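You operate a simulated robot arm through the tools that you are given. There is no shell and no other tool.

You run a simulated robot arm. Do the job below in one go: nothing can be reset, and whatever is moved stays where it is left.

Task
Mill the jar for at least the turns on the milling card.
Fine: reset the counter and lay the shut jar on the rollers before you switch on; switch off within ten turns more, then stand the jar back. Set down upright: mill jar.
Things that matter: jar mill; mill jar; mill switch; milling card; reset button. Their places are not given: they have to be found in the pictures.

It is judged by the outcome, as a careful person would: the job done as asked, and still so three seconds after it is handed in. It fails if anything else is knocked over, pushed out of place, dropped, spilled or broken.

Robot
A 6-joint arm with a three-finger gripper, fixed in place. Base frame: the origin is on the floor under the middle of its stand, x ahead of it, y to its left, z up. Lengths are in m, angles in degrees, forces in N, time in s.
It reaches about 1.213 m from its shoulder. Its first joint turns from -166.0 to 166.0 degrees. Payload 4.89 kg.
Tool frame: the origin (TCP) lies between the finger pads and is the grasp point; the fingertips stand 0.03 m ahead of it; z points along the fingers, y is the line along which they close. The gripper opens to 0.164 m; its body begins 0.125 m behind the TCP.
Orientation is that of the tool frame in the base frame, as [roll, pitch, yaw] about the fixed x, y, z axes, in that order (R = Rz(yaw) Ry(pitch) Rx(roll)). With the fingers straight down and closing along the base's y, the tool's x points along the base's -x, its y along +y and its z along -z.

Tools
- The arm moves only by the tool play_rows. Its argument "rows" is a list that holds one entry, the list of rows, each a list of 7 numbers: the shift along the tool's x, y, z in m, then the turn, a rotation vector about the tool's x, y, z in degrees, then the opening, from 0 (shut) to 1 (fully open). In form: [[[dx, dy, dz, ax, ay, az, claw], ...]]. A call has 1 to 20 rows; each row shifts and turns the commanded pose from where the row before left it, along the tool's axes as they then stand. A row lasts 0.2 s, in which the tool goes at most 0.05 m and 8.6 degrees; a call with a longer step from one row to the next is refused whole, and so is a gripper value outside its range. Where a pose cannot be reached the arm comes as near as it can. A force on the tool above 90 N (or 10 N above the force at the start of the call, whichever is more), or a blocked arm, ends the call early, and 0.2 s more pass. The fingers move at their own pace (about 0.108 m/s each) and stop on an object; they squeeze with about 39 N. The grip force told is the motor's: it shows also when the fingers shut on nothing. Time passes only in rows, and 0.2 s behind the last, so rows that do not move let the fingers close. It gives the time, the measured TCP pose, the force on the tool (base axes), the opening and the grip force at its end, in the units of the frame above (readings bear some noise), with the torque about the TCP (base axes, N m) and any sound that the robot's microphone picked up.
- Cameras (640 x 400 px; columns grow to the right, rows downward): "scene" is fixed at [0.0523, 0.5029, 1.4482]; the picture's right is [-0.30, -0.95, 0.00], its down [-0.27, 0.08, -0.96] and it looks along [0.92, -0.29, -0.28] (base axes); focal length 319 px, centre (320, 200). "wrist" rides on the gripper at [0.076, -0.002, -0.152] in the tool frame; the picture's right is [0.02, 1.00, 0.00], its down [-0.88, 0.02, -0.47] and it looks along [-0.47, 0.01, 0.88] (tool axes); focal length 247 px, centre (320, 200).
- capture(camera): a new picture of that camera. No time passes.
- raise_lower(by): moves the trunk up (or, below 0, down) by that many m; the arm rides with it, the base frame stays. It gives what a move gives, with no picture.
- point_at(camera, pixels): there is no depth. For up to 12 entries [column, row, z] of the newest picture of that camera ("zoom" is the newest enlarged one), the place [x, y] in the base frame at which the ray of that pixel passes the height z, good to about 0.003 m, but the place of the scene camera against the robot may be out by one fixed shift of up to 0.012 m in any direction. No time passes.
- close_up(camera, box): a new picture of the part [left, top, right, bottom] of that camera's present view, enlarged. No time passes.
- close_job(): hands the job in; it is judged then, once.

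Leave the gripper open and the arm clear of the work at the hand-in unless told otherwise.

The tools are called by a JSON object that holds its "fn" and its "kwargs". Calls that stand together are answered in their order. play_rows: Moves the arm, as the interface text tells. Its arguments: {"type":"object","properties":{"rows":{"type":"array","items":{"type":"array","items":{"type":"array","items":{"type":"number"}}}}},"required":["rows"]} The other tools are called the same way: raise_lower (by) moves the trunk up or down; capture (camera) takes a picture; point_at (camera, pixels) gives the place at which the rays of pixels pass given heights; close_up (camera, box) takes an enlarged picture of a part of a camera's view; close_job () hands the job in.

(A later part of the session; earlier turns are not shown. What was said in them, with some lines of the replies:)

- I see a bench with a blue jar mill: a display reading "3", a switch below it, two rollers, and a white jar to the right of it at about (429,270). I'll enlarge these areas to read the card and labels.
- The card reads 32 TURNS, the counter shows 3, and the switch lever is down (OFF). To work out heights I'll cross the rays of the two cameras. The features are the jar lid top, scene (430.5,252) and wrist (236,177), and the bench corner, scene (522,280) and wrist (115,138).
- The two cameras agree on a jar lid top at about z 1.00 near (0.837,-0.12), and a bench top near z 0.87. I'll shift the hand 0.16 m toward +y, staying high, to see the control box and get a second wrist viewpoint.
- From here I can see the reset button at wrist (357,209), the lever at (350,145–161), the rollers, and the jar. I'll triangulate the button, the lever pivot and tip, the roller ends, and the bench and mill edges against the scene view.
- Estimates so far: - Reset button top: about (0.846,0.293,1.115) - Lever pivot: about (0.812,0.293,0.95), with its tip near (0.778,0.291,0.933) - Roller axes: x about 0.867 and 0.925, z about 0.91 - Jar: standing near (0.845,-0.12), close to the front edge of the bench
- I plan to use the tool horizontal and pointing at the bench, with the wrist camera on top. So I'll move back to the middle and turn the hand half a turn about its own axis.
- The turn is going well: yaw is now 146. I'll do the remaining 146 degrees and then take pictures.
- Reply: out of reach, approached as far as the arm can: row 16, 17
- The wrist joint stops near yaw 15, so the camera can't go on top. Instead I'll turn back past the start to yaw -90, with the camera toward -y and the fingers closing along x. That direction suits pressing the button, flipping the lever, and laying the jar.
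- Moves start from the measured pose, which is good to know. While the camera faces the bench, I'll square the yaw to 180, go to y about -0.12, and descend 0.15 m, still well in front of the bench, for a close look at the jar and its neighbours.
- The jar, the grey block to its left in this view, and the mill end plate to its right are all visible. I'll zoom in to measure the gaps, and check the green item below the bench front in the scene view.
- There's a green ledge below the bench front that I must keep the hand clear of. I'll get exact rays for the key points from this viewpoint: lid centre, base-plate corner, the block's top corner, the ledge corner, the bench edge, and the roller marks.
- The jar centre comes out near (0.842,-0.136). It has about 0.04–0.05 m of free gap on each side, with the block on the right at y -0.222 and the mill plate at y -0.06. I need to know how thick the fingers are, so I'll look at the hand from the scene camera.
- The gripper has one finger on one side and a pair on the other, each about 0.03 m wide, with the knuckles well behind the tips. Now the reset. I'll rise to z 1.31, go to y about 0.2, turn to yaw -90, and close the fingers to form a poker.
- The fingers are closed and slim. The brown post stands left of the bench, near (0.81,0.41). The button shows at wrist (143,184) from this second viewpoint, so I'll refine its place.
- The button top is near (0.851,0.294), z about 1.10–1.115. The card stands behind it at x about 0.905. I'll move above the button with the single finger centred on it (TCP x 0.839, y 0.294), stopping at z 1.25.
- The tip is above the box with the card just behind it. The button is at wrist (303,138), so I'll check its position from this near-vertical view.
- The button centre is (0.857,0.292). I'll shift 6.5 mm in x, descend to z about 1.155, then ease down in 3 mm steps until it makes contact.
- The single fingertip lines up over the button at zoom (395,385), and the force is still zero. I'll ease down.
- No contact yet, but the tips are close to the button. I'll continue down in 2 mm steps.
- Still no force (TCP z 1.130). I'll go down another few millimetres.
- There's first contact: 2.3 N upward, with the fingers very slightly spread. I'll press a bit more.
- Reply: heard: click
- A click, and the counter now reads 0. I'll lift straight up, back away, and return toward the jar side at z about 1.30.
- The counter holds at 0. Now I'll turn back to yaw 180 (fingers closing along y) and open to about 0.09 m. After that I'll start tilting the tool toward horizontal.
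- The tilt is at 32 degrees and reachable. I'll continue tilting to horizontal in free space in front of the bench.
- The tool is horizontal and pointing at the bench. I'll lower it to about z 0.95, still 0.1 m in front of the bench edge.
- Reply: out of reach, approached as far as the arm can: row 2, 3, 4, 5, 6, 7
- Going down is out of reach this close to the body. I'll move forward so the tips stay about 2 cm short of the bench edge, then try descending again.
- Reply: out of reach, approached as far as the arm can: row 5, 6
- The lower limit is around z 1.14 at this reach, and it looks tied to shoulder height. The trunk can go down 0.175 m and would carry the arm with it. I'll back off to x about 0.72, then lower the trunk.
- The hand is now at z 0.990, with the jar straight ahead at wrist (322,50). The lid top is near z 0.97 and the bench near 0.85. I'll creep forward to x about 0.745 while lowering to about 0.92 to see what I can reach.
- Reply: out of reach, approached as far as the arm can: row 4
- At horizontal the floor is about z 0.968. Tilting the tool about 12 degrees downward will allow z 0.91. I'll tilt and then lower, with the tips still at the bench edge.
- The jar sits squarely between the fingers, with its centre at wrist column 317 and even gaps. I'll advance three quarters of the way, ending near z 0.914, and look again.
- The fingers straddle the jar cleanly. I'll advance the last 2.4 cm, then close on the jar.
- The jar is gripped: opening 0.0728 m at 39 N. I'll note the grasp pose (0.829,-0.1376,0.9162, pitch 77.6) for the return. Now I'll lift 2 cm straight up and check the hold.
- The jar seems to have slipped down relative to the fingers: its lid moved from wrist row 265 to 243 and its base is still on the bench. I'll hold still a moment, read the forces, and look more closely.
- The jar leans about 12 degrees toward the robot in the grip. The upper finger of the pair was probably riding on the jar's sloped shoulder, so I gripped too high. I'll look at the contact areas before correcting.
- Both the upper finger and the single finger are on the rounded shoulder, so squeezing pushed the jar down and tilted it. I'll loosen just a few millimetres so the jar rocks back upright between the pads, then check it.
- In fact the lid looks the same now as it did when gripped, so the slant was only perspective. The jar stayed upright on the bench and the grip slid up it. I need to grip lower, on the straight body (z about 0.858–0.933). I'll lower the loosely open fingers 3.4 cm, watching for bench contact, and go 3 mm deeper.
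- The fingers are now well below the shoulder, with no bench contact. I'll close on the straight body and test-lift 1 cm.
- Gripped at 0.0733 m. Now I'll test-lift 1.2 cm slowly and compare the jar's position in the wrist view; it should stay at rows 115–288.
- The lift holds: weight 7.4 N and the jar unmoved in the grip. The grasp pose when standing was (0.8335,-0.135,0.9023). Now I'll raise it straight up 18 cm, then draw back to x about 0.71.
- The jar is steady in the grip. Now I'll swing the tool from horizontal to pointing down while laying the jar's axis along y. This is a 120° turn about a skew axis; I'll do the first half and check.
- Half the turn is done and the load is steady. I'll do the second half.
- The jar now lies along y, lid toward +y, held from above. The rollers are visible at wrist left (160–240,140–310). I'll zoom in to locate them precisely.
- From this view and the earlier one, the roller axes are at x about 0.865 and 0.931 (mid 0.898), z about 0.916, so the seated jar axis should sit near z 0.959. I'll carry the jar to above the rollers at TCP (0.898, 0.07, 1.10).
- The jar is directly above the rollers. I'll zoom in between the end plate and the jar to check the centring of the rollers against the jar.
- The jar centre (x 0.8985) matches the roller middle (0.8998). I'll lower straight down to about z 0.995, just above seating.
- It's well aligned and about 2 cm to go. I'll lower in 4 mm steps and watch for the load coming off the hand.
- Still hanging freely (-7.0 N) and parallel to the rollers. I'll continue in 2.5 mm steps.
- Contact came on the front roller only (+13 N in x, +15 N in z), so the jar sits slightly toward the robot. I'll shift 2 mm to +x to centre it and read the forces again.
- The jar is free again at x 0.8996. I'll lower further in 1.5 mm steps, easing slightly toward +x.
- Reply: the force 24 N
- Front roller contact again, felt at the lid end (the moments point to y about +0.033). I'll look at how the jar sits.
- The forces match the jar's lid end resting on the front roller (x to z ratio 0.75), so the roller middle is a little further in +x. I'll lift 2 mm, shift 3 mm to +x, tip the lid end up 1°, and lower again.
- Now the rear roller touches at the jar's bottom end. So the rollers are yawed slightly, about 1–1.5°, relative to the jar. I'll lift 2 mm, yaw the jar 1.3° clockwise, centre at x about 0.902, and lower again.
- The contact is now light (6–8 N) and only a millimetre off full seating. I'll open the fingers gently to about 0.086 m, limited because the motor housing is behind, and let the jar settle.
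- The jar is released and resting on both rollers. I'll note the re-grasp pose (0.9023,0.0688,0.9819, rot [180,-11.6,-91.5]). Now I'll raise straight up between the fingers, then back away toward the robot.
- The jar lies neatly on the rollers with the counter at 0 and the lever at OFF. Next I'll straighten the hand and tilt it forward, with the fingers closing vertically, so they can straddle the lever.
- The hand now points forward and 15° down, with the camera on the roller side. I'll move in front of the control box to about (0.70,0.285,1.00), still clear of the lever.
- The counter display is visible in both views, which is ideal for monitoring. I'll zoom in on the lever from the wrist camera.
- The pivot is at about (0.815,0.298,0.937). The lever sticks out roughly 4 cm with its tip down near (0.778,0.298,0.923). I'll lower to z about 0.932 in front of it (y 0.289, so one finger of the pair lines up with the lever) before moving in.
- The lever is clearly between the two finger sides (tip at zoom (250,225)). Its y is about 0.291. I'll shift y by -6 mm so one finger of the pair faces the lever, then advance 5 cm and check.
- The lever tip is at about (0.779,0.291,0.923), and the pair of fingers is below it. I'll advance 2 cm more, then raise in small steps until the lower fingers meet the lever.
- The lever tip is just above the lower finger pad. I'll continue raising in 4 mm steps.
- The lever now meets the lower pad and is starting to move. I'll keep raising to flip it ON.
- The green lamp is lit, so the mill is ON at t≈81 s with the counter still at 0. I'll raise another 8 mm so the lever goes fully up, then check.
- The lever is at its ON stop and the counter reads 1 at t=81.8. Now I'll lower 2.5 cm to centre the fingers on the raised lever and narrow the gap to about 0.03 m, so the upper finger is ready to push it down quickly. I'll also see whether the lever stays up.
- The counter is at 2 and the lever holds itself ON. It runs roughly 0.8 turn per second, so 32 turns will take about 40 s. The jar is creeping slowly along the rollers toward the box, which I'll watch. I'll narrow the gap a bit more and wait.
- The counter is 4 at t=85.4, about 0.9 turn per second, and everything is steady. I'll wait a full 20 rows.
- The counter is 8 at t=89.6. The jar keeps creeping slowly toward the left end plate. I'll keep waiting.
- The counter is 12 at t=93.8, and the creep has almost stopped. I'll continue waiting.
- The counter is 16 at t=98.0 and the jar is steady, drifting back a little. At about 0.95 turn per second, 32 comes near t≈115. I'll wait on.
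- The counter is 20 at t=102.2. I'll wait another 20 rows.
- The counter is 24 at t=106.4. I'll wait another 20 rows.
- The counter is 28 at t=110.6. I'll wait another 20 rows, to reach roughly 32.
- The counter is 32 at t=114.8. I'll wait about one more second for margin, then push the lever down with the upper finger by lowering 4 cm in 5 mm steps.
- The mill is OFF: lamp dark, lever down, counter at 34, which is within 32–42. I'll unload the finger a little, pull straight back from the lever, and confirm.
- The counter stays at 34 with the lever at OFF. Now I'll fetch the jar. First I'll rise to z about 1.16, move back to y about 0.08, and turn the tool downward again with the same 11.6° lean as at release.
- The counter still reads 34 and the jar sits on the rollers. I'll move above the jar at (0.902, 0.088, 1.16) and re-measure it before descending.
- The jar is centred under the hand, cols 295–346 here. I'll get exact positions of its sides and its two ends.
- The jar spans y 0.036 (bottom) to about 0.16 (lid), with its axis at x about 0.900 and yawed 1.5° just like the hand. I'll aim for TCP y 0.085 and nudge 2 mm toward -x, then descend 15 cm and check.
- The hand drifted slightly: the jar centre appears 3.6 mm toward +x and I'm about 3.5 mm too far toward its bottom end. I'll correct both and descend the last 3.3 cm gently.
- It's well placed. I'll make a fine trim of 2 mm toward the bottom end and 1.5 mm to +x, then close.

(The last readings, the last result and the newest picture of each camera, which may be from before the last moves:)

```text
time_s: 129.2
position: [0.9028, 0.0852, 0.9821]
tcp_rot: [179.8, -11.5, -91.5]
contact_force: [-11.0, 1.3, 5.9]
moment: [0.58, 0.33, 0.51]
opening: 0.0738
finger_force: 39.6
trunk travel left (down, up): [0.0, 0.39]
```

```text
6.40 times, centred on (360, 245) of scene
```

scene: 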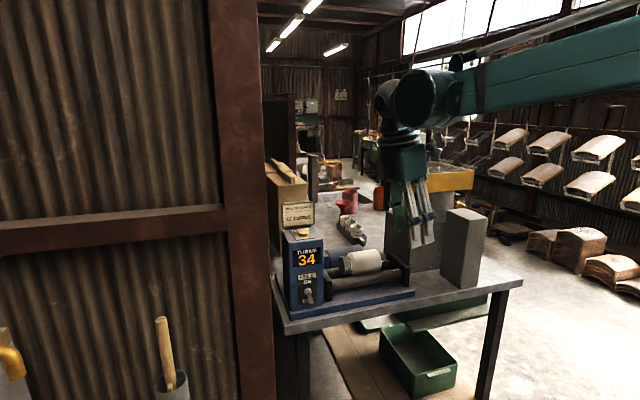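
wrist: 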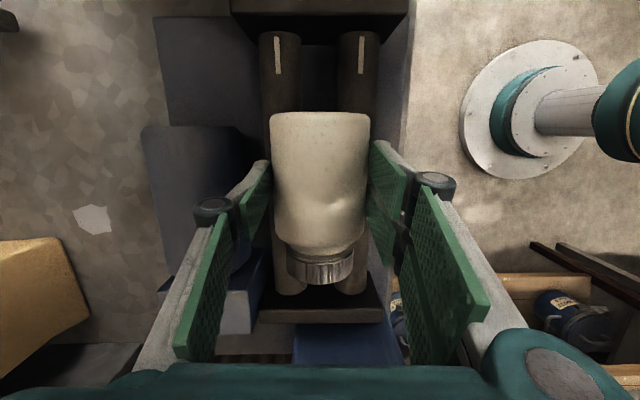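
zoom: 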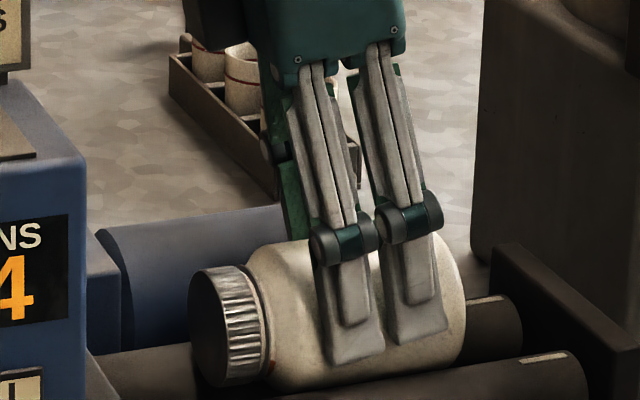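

Gripped at 0.0738 m, with the jar at rows 112–286, the same as the first grasp. I'll lift slowly off the rollers and check the load.

{"fn": "play_rows", "kwargs": {"rows": [[[0.0006, 0, -0.0029, 0, 0, 0, 0], [0.001, 0, -0.0049, 0, 0, 0, 0], [0.001, 0, -0.0049, 0, 0, 0, 0], [0.001, 0, -0.0049, 0, 0, 0, 0], [0, 0, 0, 0, 0, 0, 0]]]}}

{"fn": "capture", "kwargs": {"camera": "wrist"}}

{"fn": "close_up", "kwargs": {"camera": "scene", "box": [310, 215, 410, 275]}}

```text
time_s: 130.4
position: [0.9027, 0.0849, 1.0008]
tcp_rot: [179.8, -11.7, -91.5]
contact_force: [0.1, -0.2, -7.5]
moment: [-0.05, 0.01, 0.0]
opening: 0.0734
finger_force: 39.1
trunk travel left (down, up): [0.0, 0.39]
```

```text
taken
```

wrist: 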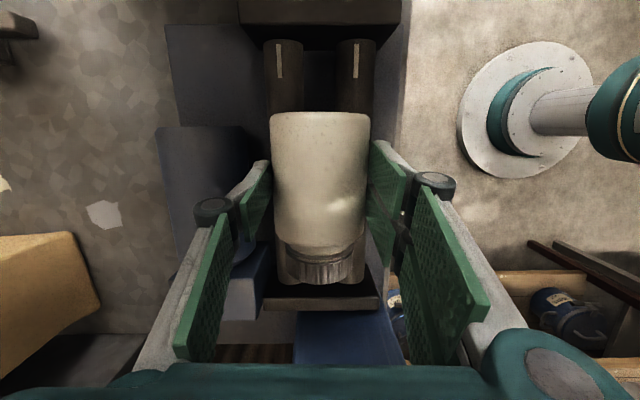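

```text
6.40 times, centred on (360, 245) of scene
```

zoom: 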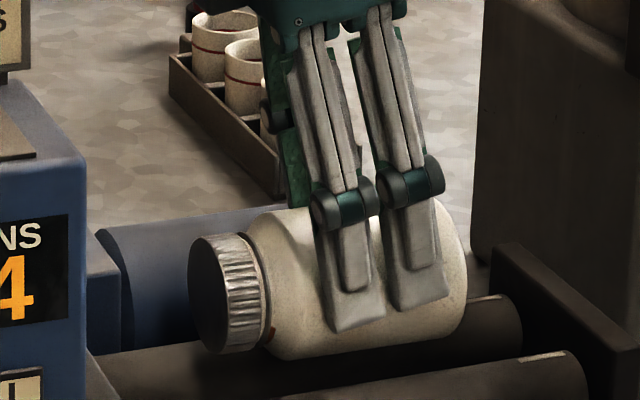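

Lifted cleanly, -7.5 N and no slip. I'll raise to z about 1.12, draw back to (0.72,-0.02), and straighten the yaw.

{"fn": "play_rows", "kwargs": {"rows": [[[0.004, 0, -0.0196, 0, 0, 0, 0], [0.006, 0, -0.0294, 0, 0, 0, 0], [0.006, 0, -0.0294, 0, 0, 0, 0], [0.006, 0, -0.0294, 0, 0, 0, 0], [0.002, 0, -0.0098, 0, 0, 0, 0], [0.0215, 0.0354, 0.0044, 0, 0, 0, 0], [0.0215, 0.0354, 0.0044, 0, 0, 0, 0], [0.0215, 0.0354, 0.0044, 0, 0, 0, 0], [0.0215, 0.0354, 0.0044, 0, 0, 0, 0], [0.0215, 0.0354, 0.0044, 0, 0, 0, 0], [0, 0, 0, 0.3, 0, -1.47, 0], [0, 0, 0, 0, 0, 0, 0]]]}}

{"fn": "capture", "kwargs": {"camera": "scene"}}

```text
time_s: 133.0
position: [0.7234, -0.0194, 1.1224]
tcp_rot: [179.8, -11.6, -90.0]
contact_force: [-0.9, 0.2, -6.8]
moment: [-0.07, -0.06, 0.01]
opening: 0.0733
finger_force: 39.3
trunk travel left (down, up): [0.0, 0.39]
```

```text
taken
```

scene: 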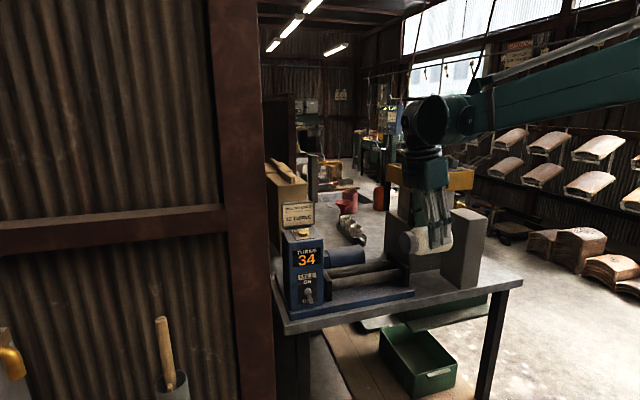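

Clear of the mill. Now I'll do the reverse 120° turn to bring the jar upright, all 14 rows.

{"fn": "play_rows", "kwargs": {"rows": [[[0, 0, 0, 3.852, -4.948, 5.842, 0], [0, 0, 0, 3.852, -4.948, 5.842, 0], [0, 0, 0, 3.852, -4.948, 5.842, 0], [0, 0, 0, 3.852, -4.948, 5.842, 0], [0, 0, 0, 3.852, -4.948, 5.842, 0], [0, 0, 0, 3.852, -4.948, 5.842, 0], [0, 0, 0, 3.852, -4.948, 5.842, 0], [0, 0, 0, 3.852, -4.948, 5.842, 0], [0, 0, 0, 3.852, -4.948, 5.842, 0], [0, 0, 0, 3.852, -4.948, 5.842, 0], [0, 0, 0, 3.852, -4.948, 5.842, 0], [0, 0, 0, 3.852, -4.948, 5.842, 0], [0, 0, 0, 3.852, -4.948, 5.842, 0], [0, 0, 0, 3.852, -4.948, 5.842, 0], [0, 0, 0, 0, 0, 0, 0]]]}}

{"fn": "capture", "kwargs": {"camera": "scene"}}

{"fn": "capture", "kwargs": {"camera": "wrist"}}

{"fn": "close_up", "kwargs": {"camera": "scene", "box": [370, 170, 530, 270]}}

```text
time_s: 136.2
position: [0.7237, -0.0196, 1.1224]
tcp_rot: [180.0, 78.2, 180.0]
contact_force: [-0.8, 0.1, -7.1]
moment: [-0.06, 0.27, 0.05]
opening: 0.0735
finger_force: 38.9
trunk travel left (down, up): [0.0, 0.39]
```

```text
taken
```

scene: 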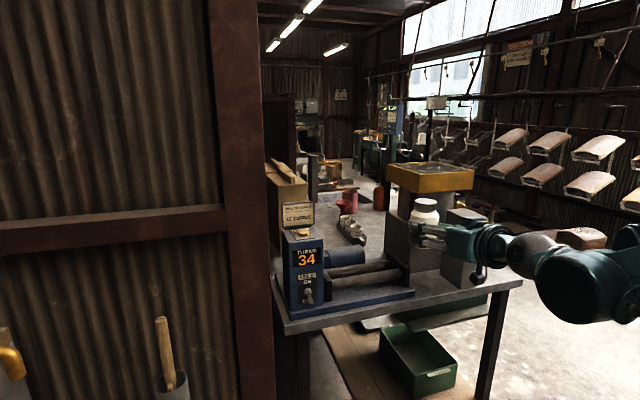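

```text
taken
```

wrist: 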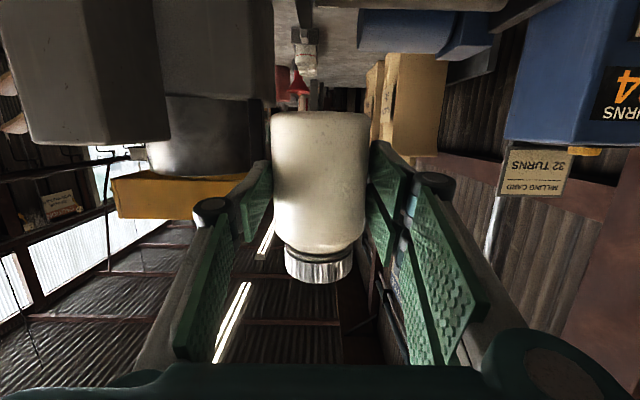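

```text
4.00 times, centred on (450, 220) of scene
```

zoom: 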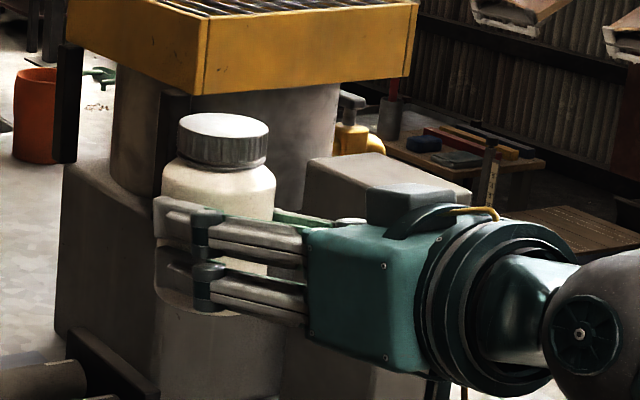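

The jar is upright again and steady (pitch 78.2). I'll bring it over its original spot along the earlier path: down 2 cm, across to (0.8335,-0.135), then check.

{"fn": "play_rows", "kwargs": {"rows": [[[0.0196, 0, 0.0041, 0, 0, 0, 0], [-0.0056, -0.02885, 0.0269, 0, 0, 0, 0], [-0.0056, -0.02885, 0.0269, 0, 0, 0, 0], [-0.0056, -0.02885, 0.0269, 0, 0, 0, 0], [-0.0056, -0.02885, 0.0269, 0, 0, 0, 0], [0, 0, 0, 0, 0, 0, 0]]]}}

{"fn": "capture", "kwargs": {"camera": "wrist"}}

{"fn": "close_up", "kwargs": {"camera": "scene", "box": [370, 200, 530, 300]}}

```text
time_s: 137.6
position: [0.8313, -0.1363, 1.1019]
tcp_rot: [-179.8, 78.1, -179.7]
contact_force: [0.1, 0.3, -6.6]
moment: [-0.01, 0.24, -0.05]
opening: 0.0735
finger_force: 38.6
trunk travel left (down, up): [0.0, 0.39]
```

```text
taken
```

wrist: 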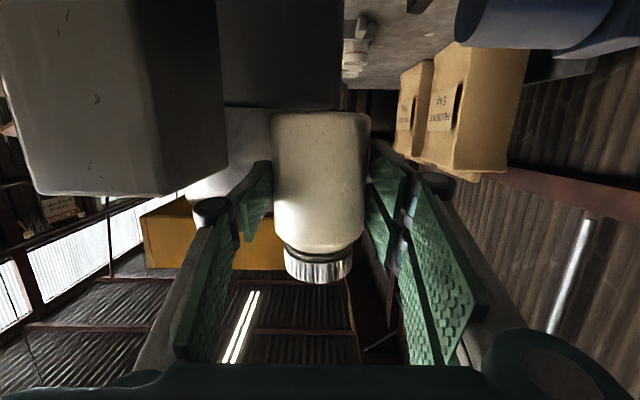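

```text
4.00 times, centred on (450, 250) of scene
```

zoom: 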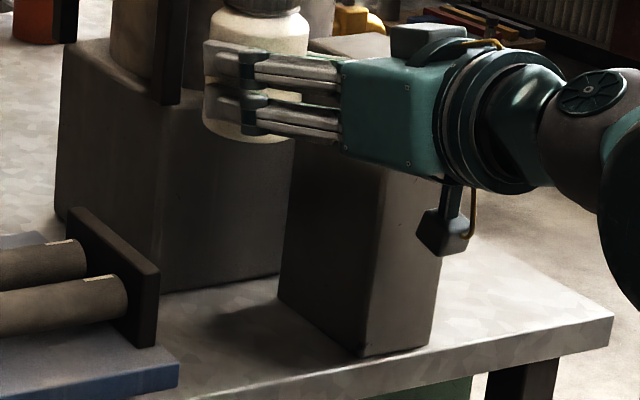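

It's over the original spot (0.831,-0.136). I'll descend to z about 0.93, with the jar bottom about 2.5 cm above the bench.

{"fn": "play_rows", "kwargs": {"rows": [[[0.0284, 0.0003, 0.0063, 0, 0, 0, 0], [0.0284, 0, 0.0063, 0, 0, 0, 0], [0.0284, 0, 0.0063, 0, 0, 0, 0], [0.0284, 0, 0.0063, 0, 0, 0, 0], [0.0284, 0, 0.0059, 0, 0, 0, 0], [0.0255, 0, 0.0053, 0, 0, 0, 0], [0, 0, 0, 0, 0, 0, 0]]]}}

{"fn": "capture", "kwargs": {"camera": "wrist"}}

{"fn": "close_up", "kwargs": {"camera": "scene", "box": [380, 220, 540, 320]}}

```text
time_s: 139.2
position: [0.8341, -0.1361, 0.9294]
tcp_rot: [-179.8, 78.2, -179.8]
contact_force: [0.6, 0.4, -7.9]
moment: [-0.01, 0.26, -0.03]
opening: 0.0732
finger_force: 38.8
trunk travel left (down, up): [0.0, 0.39]
```

```text
taken
```

wrist: 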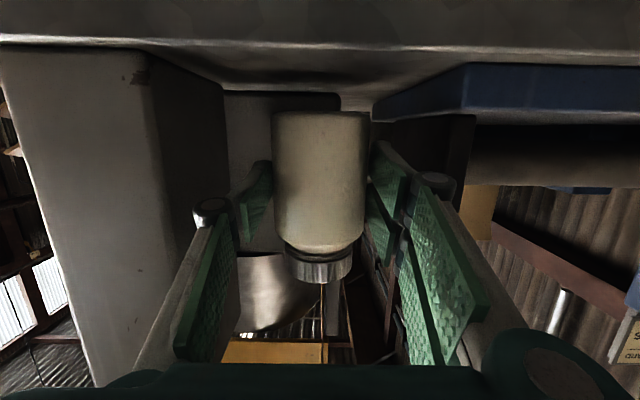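

```text
4.00 times, centred on (460, 270) of scene
```

zoom: 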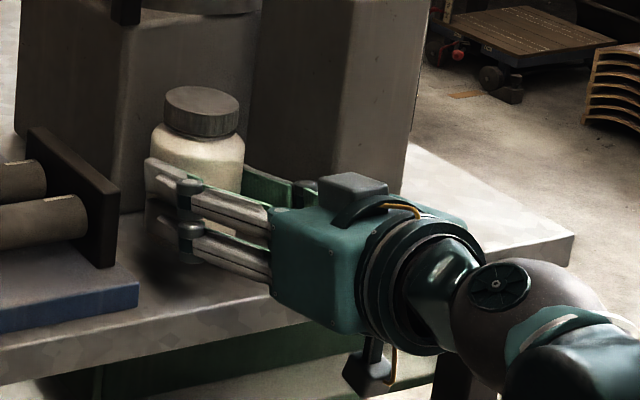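

The jar hovers over its place. I'll lower 2 cm in 4 mm steps.

{"fn": "play_rows", "kwargs": {"rows": [[[0.0039, 0, 0.0008, 0, 0, 0, 0], [0.0039, 0, 0.0008, 0, 0, 0, 0], [0.0039, 0, 0.0008, 0, 0, 0, 0], [0.0039, 0, 0.0008, 0, 0, 0, 0], [0.0029, 0, 0.0006, 0, 0, 0, 0], [0, 0, 0, 0, 0, 0, 0]]]}}

{"fn": "close_up", "kwargs": {"camera": "scene", "box": [380, 220, 540, 320]}}

```text
time_s: 140.6
position: [0.8342, -0.1353, 0.9093]
tcp_rot: [-179.8, 78.2, -179.9]
contact_force: [0.2, -0.8, -7.3]
moment: [0.0, 0.16, -0.01]
opening: 0.0733
finger_force: 38.7
trunk travel left (down, up): [0.0, 0.39]
```

```text
4.00 times, centred on (460, 270) of scene
```

zoom: 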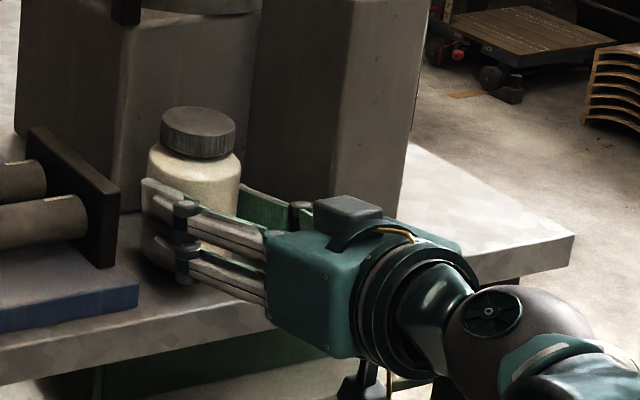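

Still carrying the full weight at z 0.909. I'll continue in 1.5–2 mm steps until the bench takes the load.

{"fn": "play_rows", "kwargs": {"rows": [[[0.002, 0, 0.0004, 0, 0, 0, 0], [0.002, 0, 0.0004, 0, 0, 0, 0], [0.0015, 0, 0.0003, 0, 0, 0, 0], [0, 0, 0, 0, 0, 0, 0]]]}}

```text
time_s: 141.6
position: [0.835, -0.1363, 0.9046]
tcp_rot: [-179.7, 78.1, -179.7]
contact_force: [-0.2, 0.4, -7.7]
moment: [0.03, 0.23, 0.0]
opening: 0.0731
finger_force: 39.1
trunk travel left (down, up): [0.0, 0.39]
```

{"fn": "play_rows", "kwargs": {"rows": [[[0.0015, 0, 0.0003, 0, 0, 0, 0], [0.0015, 0, 0.0003, 0, 0, 0, 0], [0, 0, 0, 0, 0, 0, 0]]]}}

{"fn": "capture", "kwargs": {"camera": "wrist"}}

```text
time_s: 142.4
position: [0.8363, -0.1356, 0.9028]
tcp_rot: [-179.8, 78.3, -179.8]
contact_force: [5.7, -3.4, 31.3]
moment: [-0.08, -0.89, -0.08]
opening: 0.0736
finger_force: 38.6
trunk travel left (down, up): [0.0, 0.39]
```

```text
taken
```

wrist: 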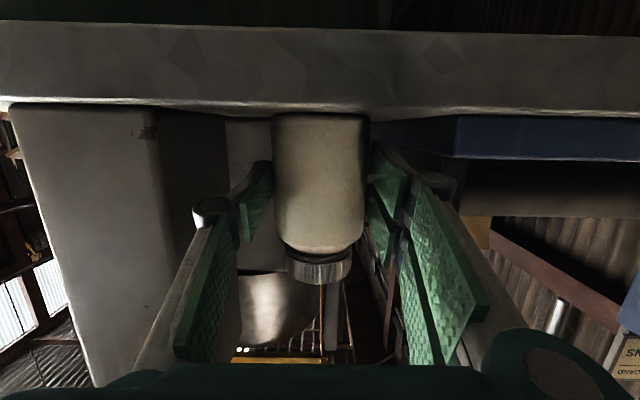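

The bench has taken the load, with the force now +31 N upward. I'll ease up about 1.5 mm to relax the pressure, then open gently to release the jar.

{"fn": "play_rows", "kwargs": {"rows": [[[-0.0015, 0, -0.0003, 0, 0, 0, 0.0], [0, 0, 0, 0, 0, 0, 0.0]]]}}

```text
time_s: 143.0
position: [0.8348, -0.1351, 0.9025]
tcp_rot: [-179.9, 78.1, -179.8]
contact_force: [-0.5, -4.0, 3.7]
moment: [-0.19, -0.49, -0.29]
opening: 0.0736
finger_force: 38.9
trunk travel left (down, up): [0.0, 0.39]
```

The pressure is down to a light touch (+3.7 N). I'll open the fingers gradually.

{"fn": "play_rows", "kwargs": {"rows": [[[0, 0, 0, 0, 0, 0, 0.43], [0, 0, 0, 0, 0, 0, 0.455], [0, 0, 0, 0, 0, 0, 0.47], [0, 0, 0, 0, 0, 0, 0.49], [0, 0, 0, 0, 0, 0, 0.52], [0, 0, 0, 0, 0, 0, 0.55], [0, 0, 0, 0, 0, 0, 0.55], [0, 0, 0, 0, 0, 0, 0.55]]]}}

{"fn": "capture", "kwargs": {"camera": "wrist"}}

{"fn": "close_up", "kwargs": {"camera": "scene", "box": [380, 220, 540, 320]}}

```text
time_s: 144.8
position: [0.8348, -0.1347, 0.9025]
tcp_rot: [-179.7, 78.2, -179.8]
contact_force: [0.0, 0.2, -0.3]
moment: [-0.04, 0.01, -0.02]
opening: 0.0903
finger_force: 0.1
trunk travel left (down, up): [0.0, 0.39]
```

```text
taken
```

wrist: 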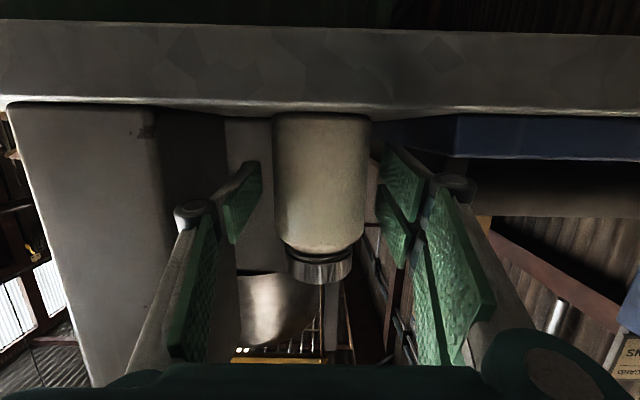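

```text
4.00 times, centred on (460, 270) of scene
```

zoom: 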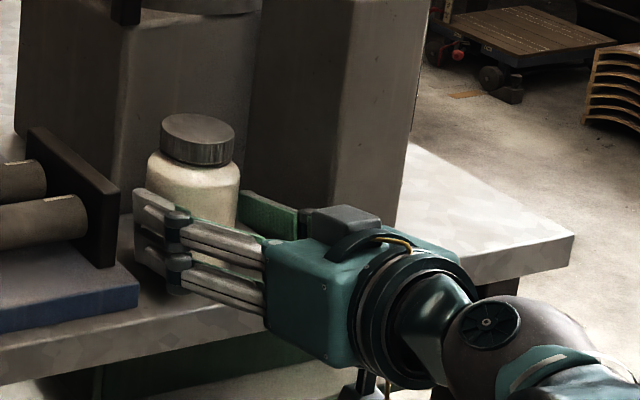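

Released; the jar stands upright with about 8 mm clear on each side. I'll back straight out toward the robot.

{"fn": "play_rows", "kwargs": {"rows": [[[0.002, 0, -0.0098, 0, 0, 0, 0.55], [0.0041, 0, -0.0196, 0, 0, 0, 0.55], [0.0041, 0, -0.0196, 0, 0, 0, 0.55], [0.0041, 0, -0.0196, 0, 0, 0, 0.55], [0.0041, 0, -0.0196, 0, 0, 0, 0.55], [0, 0, -0.02, 0, 0, 0, 0.55], [-0.01, 0, -0.02, 0, 0, 0, 0.55], [0, 0, 0, 0, 0, 0, 0.55]]]}}

{"fn": "capture", "kwargs": {"camera": "scene"}}

{"fn": "close_up", "kwargs": {"camera": "scene", "box": [380, 220, 540, 320]}}

```text
time_s: 146.6
position: [0.7104, -0.1376, 0.9271]
tcp_rot: [-179.8, 78.2, -179.9]
contact_force: [0.8, 0.2, -1.0]
moment: [0.03, -0.02, 0.0]
opening: 0.09
finger_force: 0.1
out of reach, approached as far as the arm can: row 5, 6
trunk travel left (down, up): [0.0, 0.39]
```

```text
taken
```

scene: 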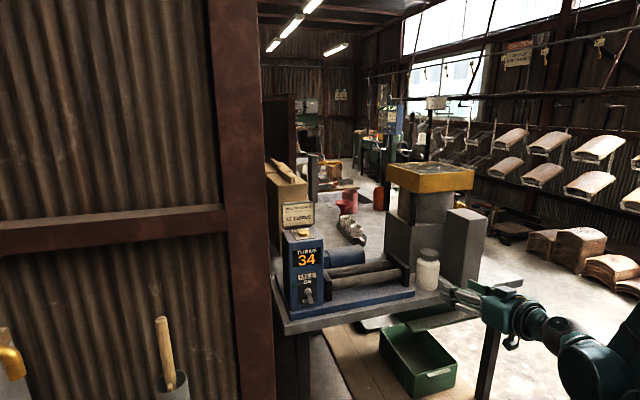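

```text
4.00 times, centred on (460, 270) of scene
```

zoom: 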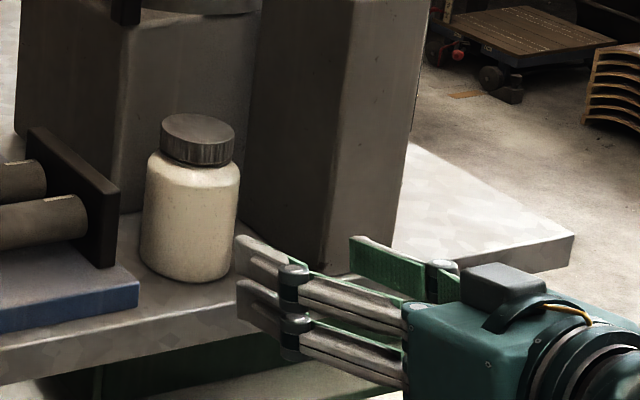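

The jar stands upright in its old place with the counter at 34 and the switch OFF. I'll lift the hand up and away, open the gripper fully once clear, and take final pictures.

{"fn": "play_rows", "kwargs": {"rows": [[[-0.0392, 0, -0.0082, 0, 0, 0, 0.55], [-0.0392, 0, -0.0082, 0, 0, 0, 0.55], [-0.0392, 0, -0.0082, 0, 0, 0, 0.55], [-0.0392, 0, -0.0082, 0, 0, 0, 0.7], [-0.0392, 0, -0.0082, 0, 0, 0, 0.85], [-0.0392, 0, -0.0082, 0, 0, 0, 1], [0.004, 0, -0.0196, 0, 0, 0, 1], [0.004, 0, -0.0196, 0, 0, 0, 1], [0, 0, 0, 0, 0, 0, 1], [0, 0, 0, 0, 0, 0, 1], [0, 0, 0, 0, 0, 0, 1]]]}}

{"fn": "capture", "kwargs": {"camera": "scene"}}

{"fn": "close_up", "kwargs": {"camera": "scene", "box": [370, 200, 530, 300]}}

{"fn": "close_up", "kwargs": {"camera": "scene", "box": [270, 220, 430, 320]}}

```text
time_s: 149.0
position: [0.6713, -0.1376, 1.1677]
tcp_rot: [-179.8, 78.2, -179.9]
contact_force: [0.2, 0.0, -0.2]
moment: [0.01, 0.03, 0.03]
opening: 0.1639
finger_force: 0.2
trunk travel left (down, up): [0.0, 0.39]
```

```text
taken
```

scene: 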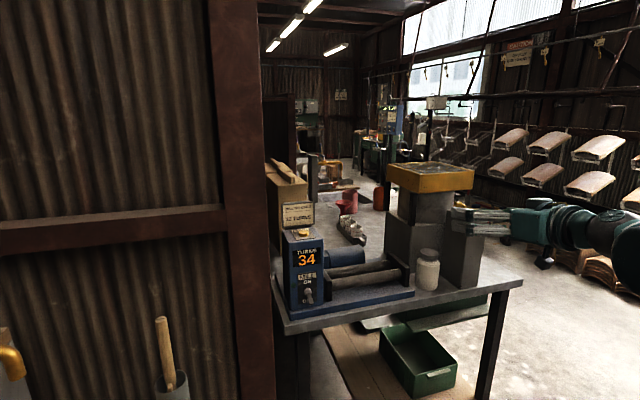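

```text
4.00 times, centred on (450, 250) of scene
```

zoom: 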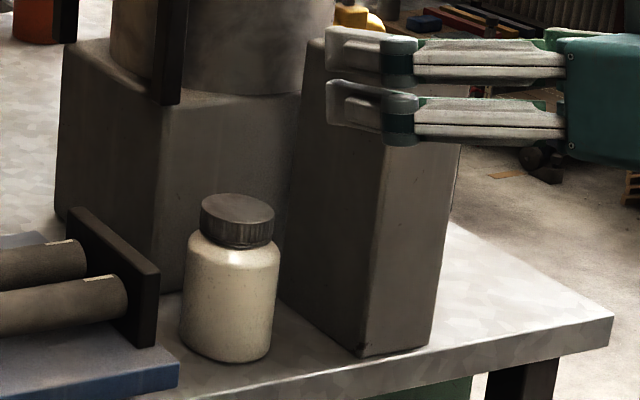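

```text
4.00 times, centred on (350, 270) of scene
```

zoom: 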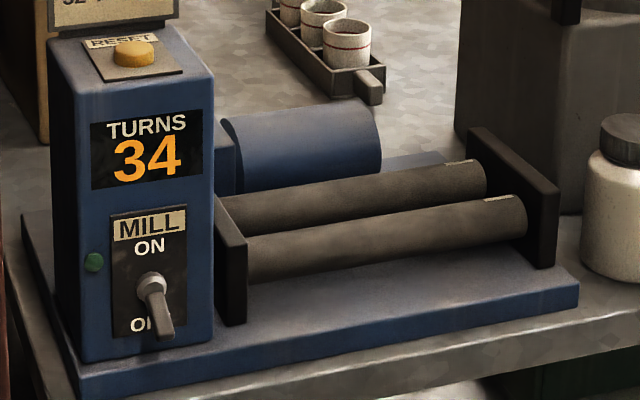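

All is as asked: counter 34, lamp dark, lever OFF, jar upright and shut in its place, and nothing else disturbed. I'll raise the arm a little further for a clear margin and then hand in.

{"fn": "play_rows", "kwargs": {"rows": [[[-0.0392, 0, -0.0082, 0, 0, 0, 1], [-0.0392, 0, -0.0082, 0, 0, 0, 1], [0, 0, 0, 0, 0, 0, 1], [0, 0, 0, 0, 0, 0, 1], [0, 0, 0, 0, 0, 0, 1]]]}}

{"fn": "capture", "kwargs": {"camera": "scene"}}

```text
time_s: 150.2
position: [0.6698, -0.1354, 1.2478]
tcp_rot: [-179.9, 78.2, -179.8]
contact_force: [0.7, -0.1, -0.2]
moment: [0.0, 0.0, -0.02]
opening: 0.1638
finger_force: 0.0
trunk travel left (down, up): [0.0, 0.39]
```

```text
taken
```

scene: 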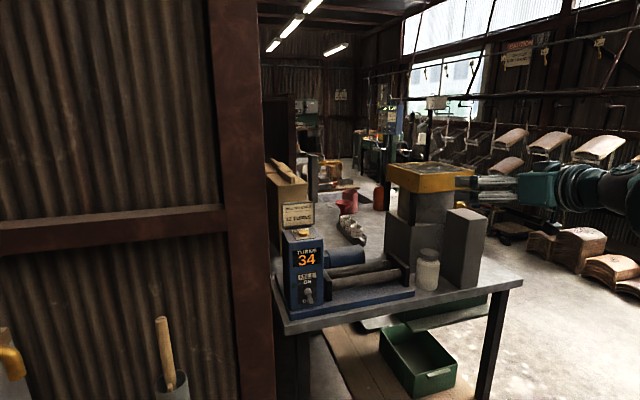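

The arm is clear with the gripper open. The jar stands upright, the mill is off, and the counter reads 34. Handing in the job.

{"fn": "close_job", "kwargs": {}}

```text
The job is handed in.
```

The jar was milled for 34 turns; the card asks for at least 32. I reset the counter to 0 and laid the shut jar on the rollers before switching on. I switched off inside the ten-turn allowance.

- **Jar:** it stands upright and shut about 4 mm from where it started. My first grip was too high and slid up the jar without lifting it, so I took hold again lower down.
- **Mill:** the lever is at OFF, the lamp is dark and the counter still reads 34. The jar crept a couple of centimetres along the rollers while turning and drifted part of the way back. It stayed on them throughout.
- **Surroundings:** in the last pictures nothing else looks moved or knocked over. The gripper is open and the arm is clear of the bench.
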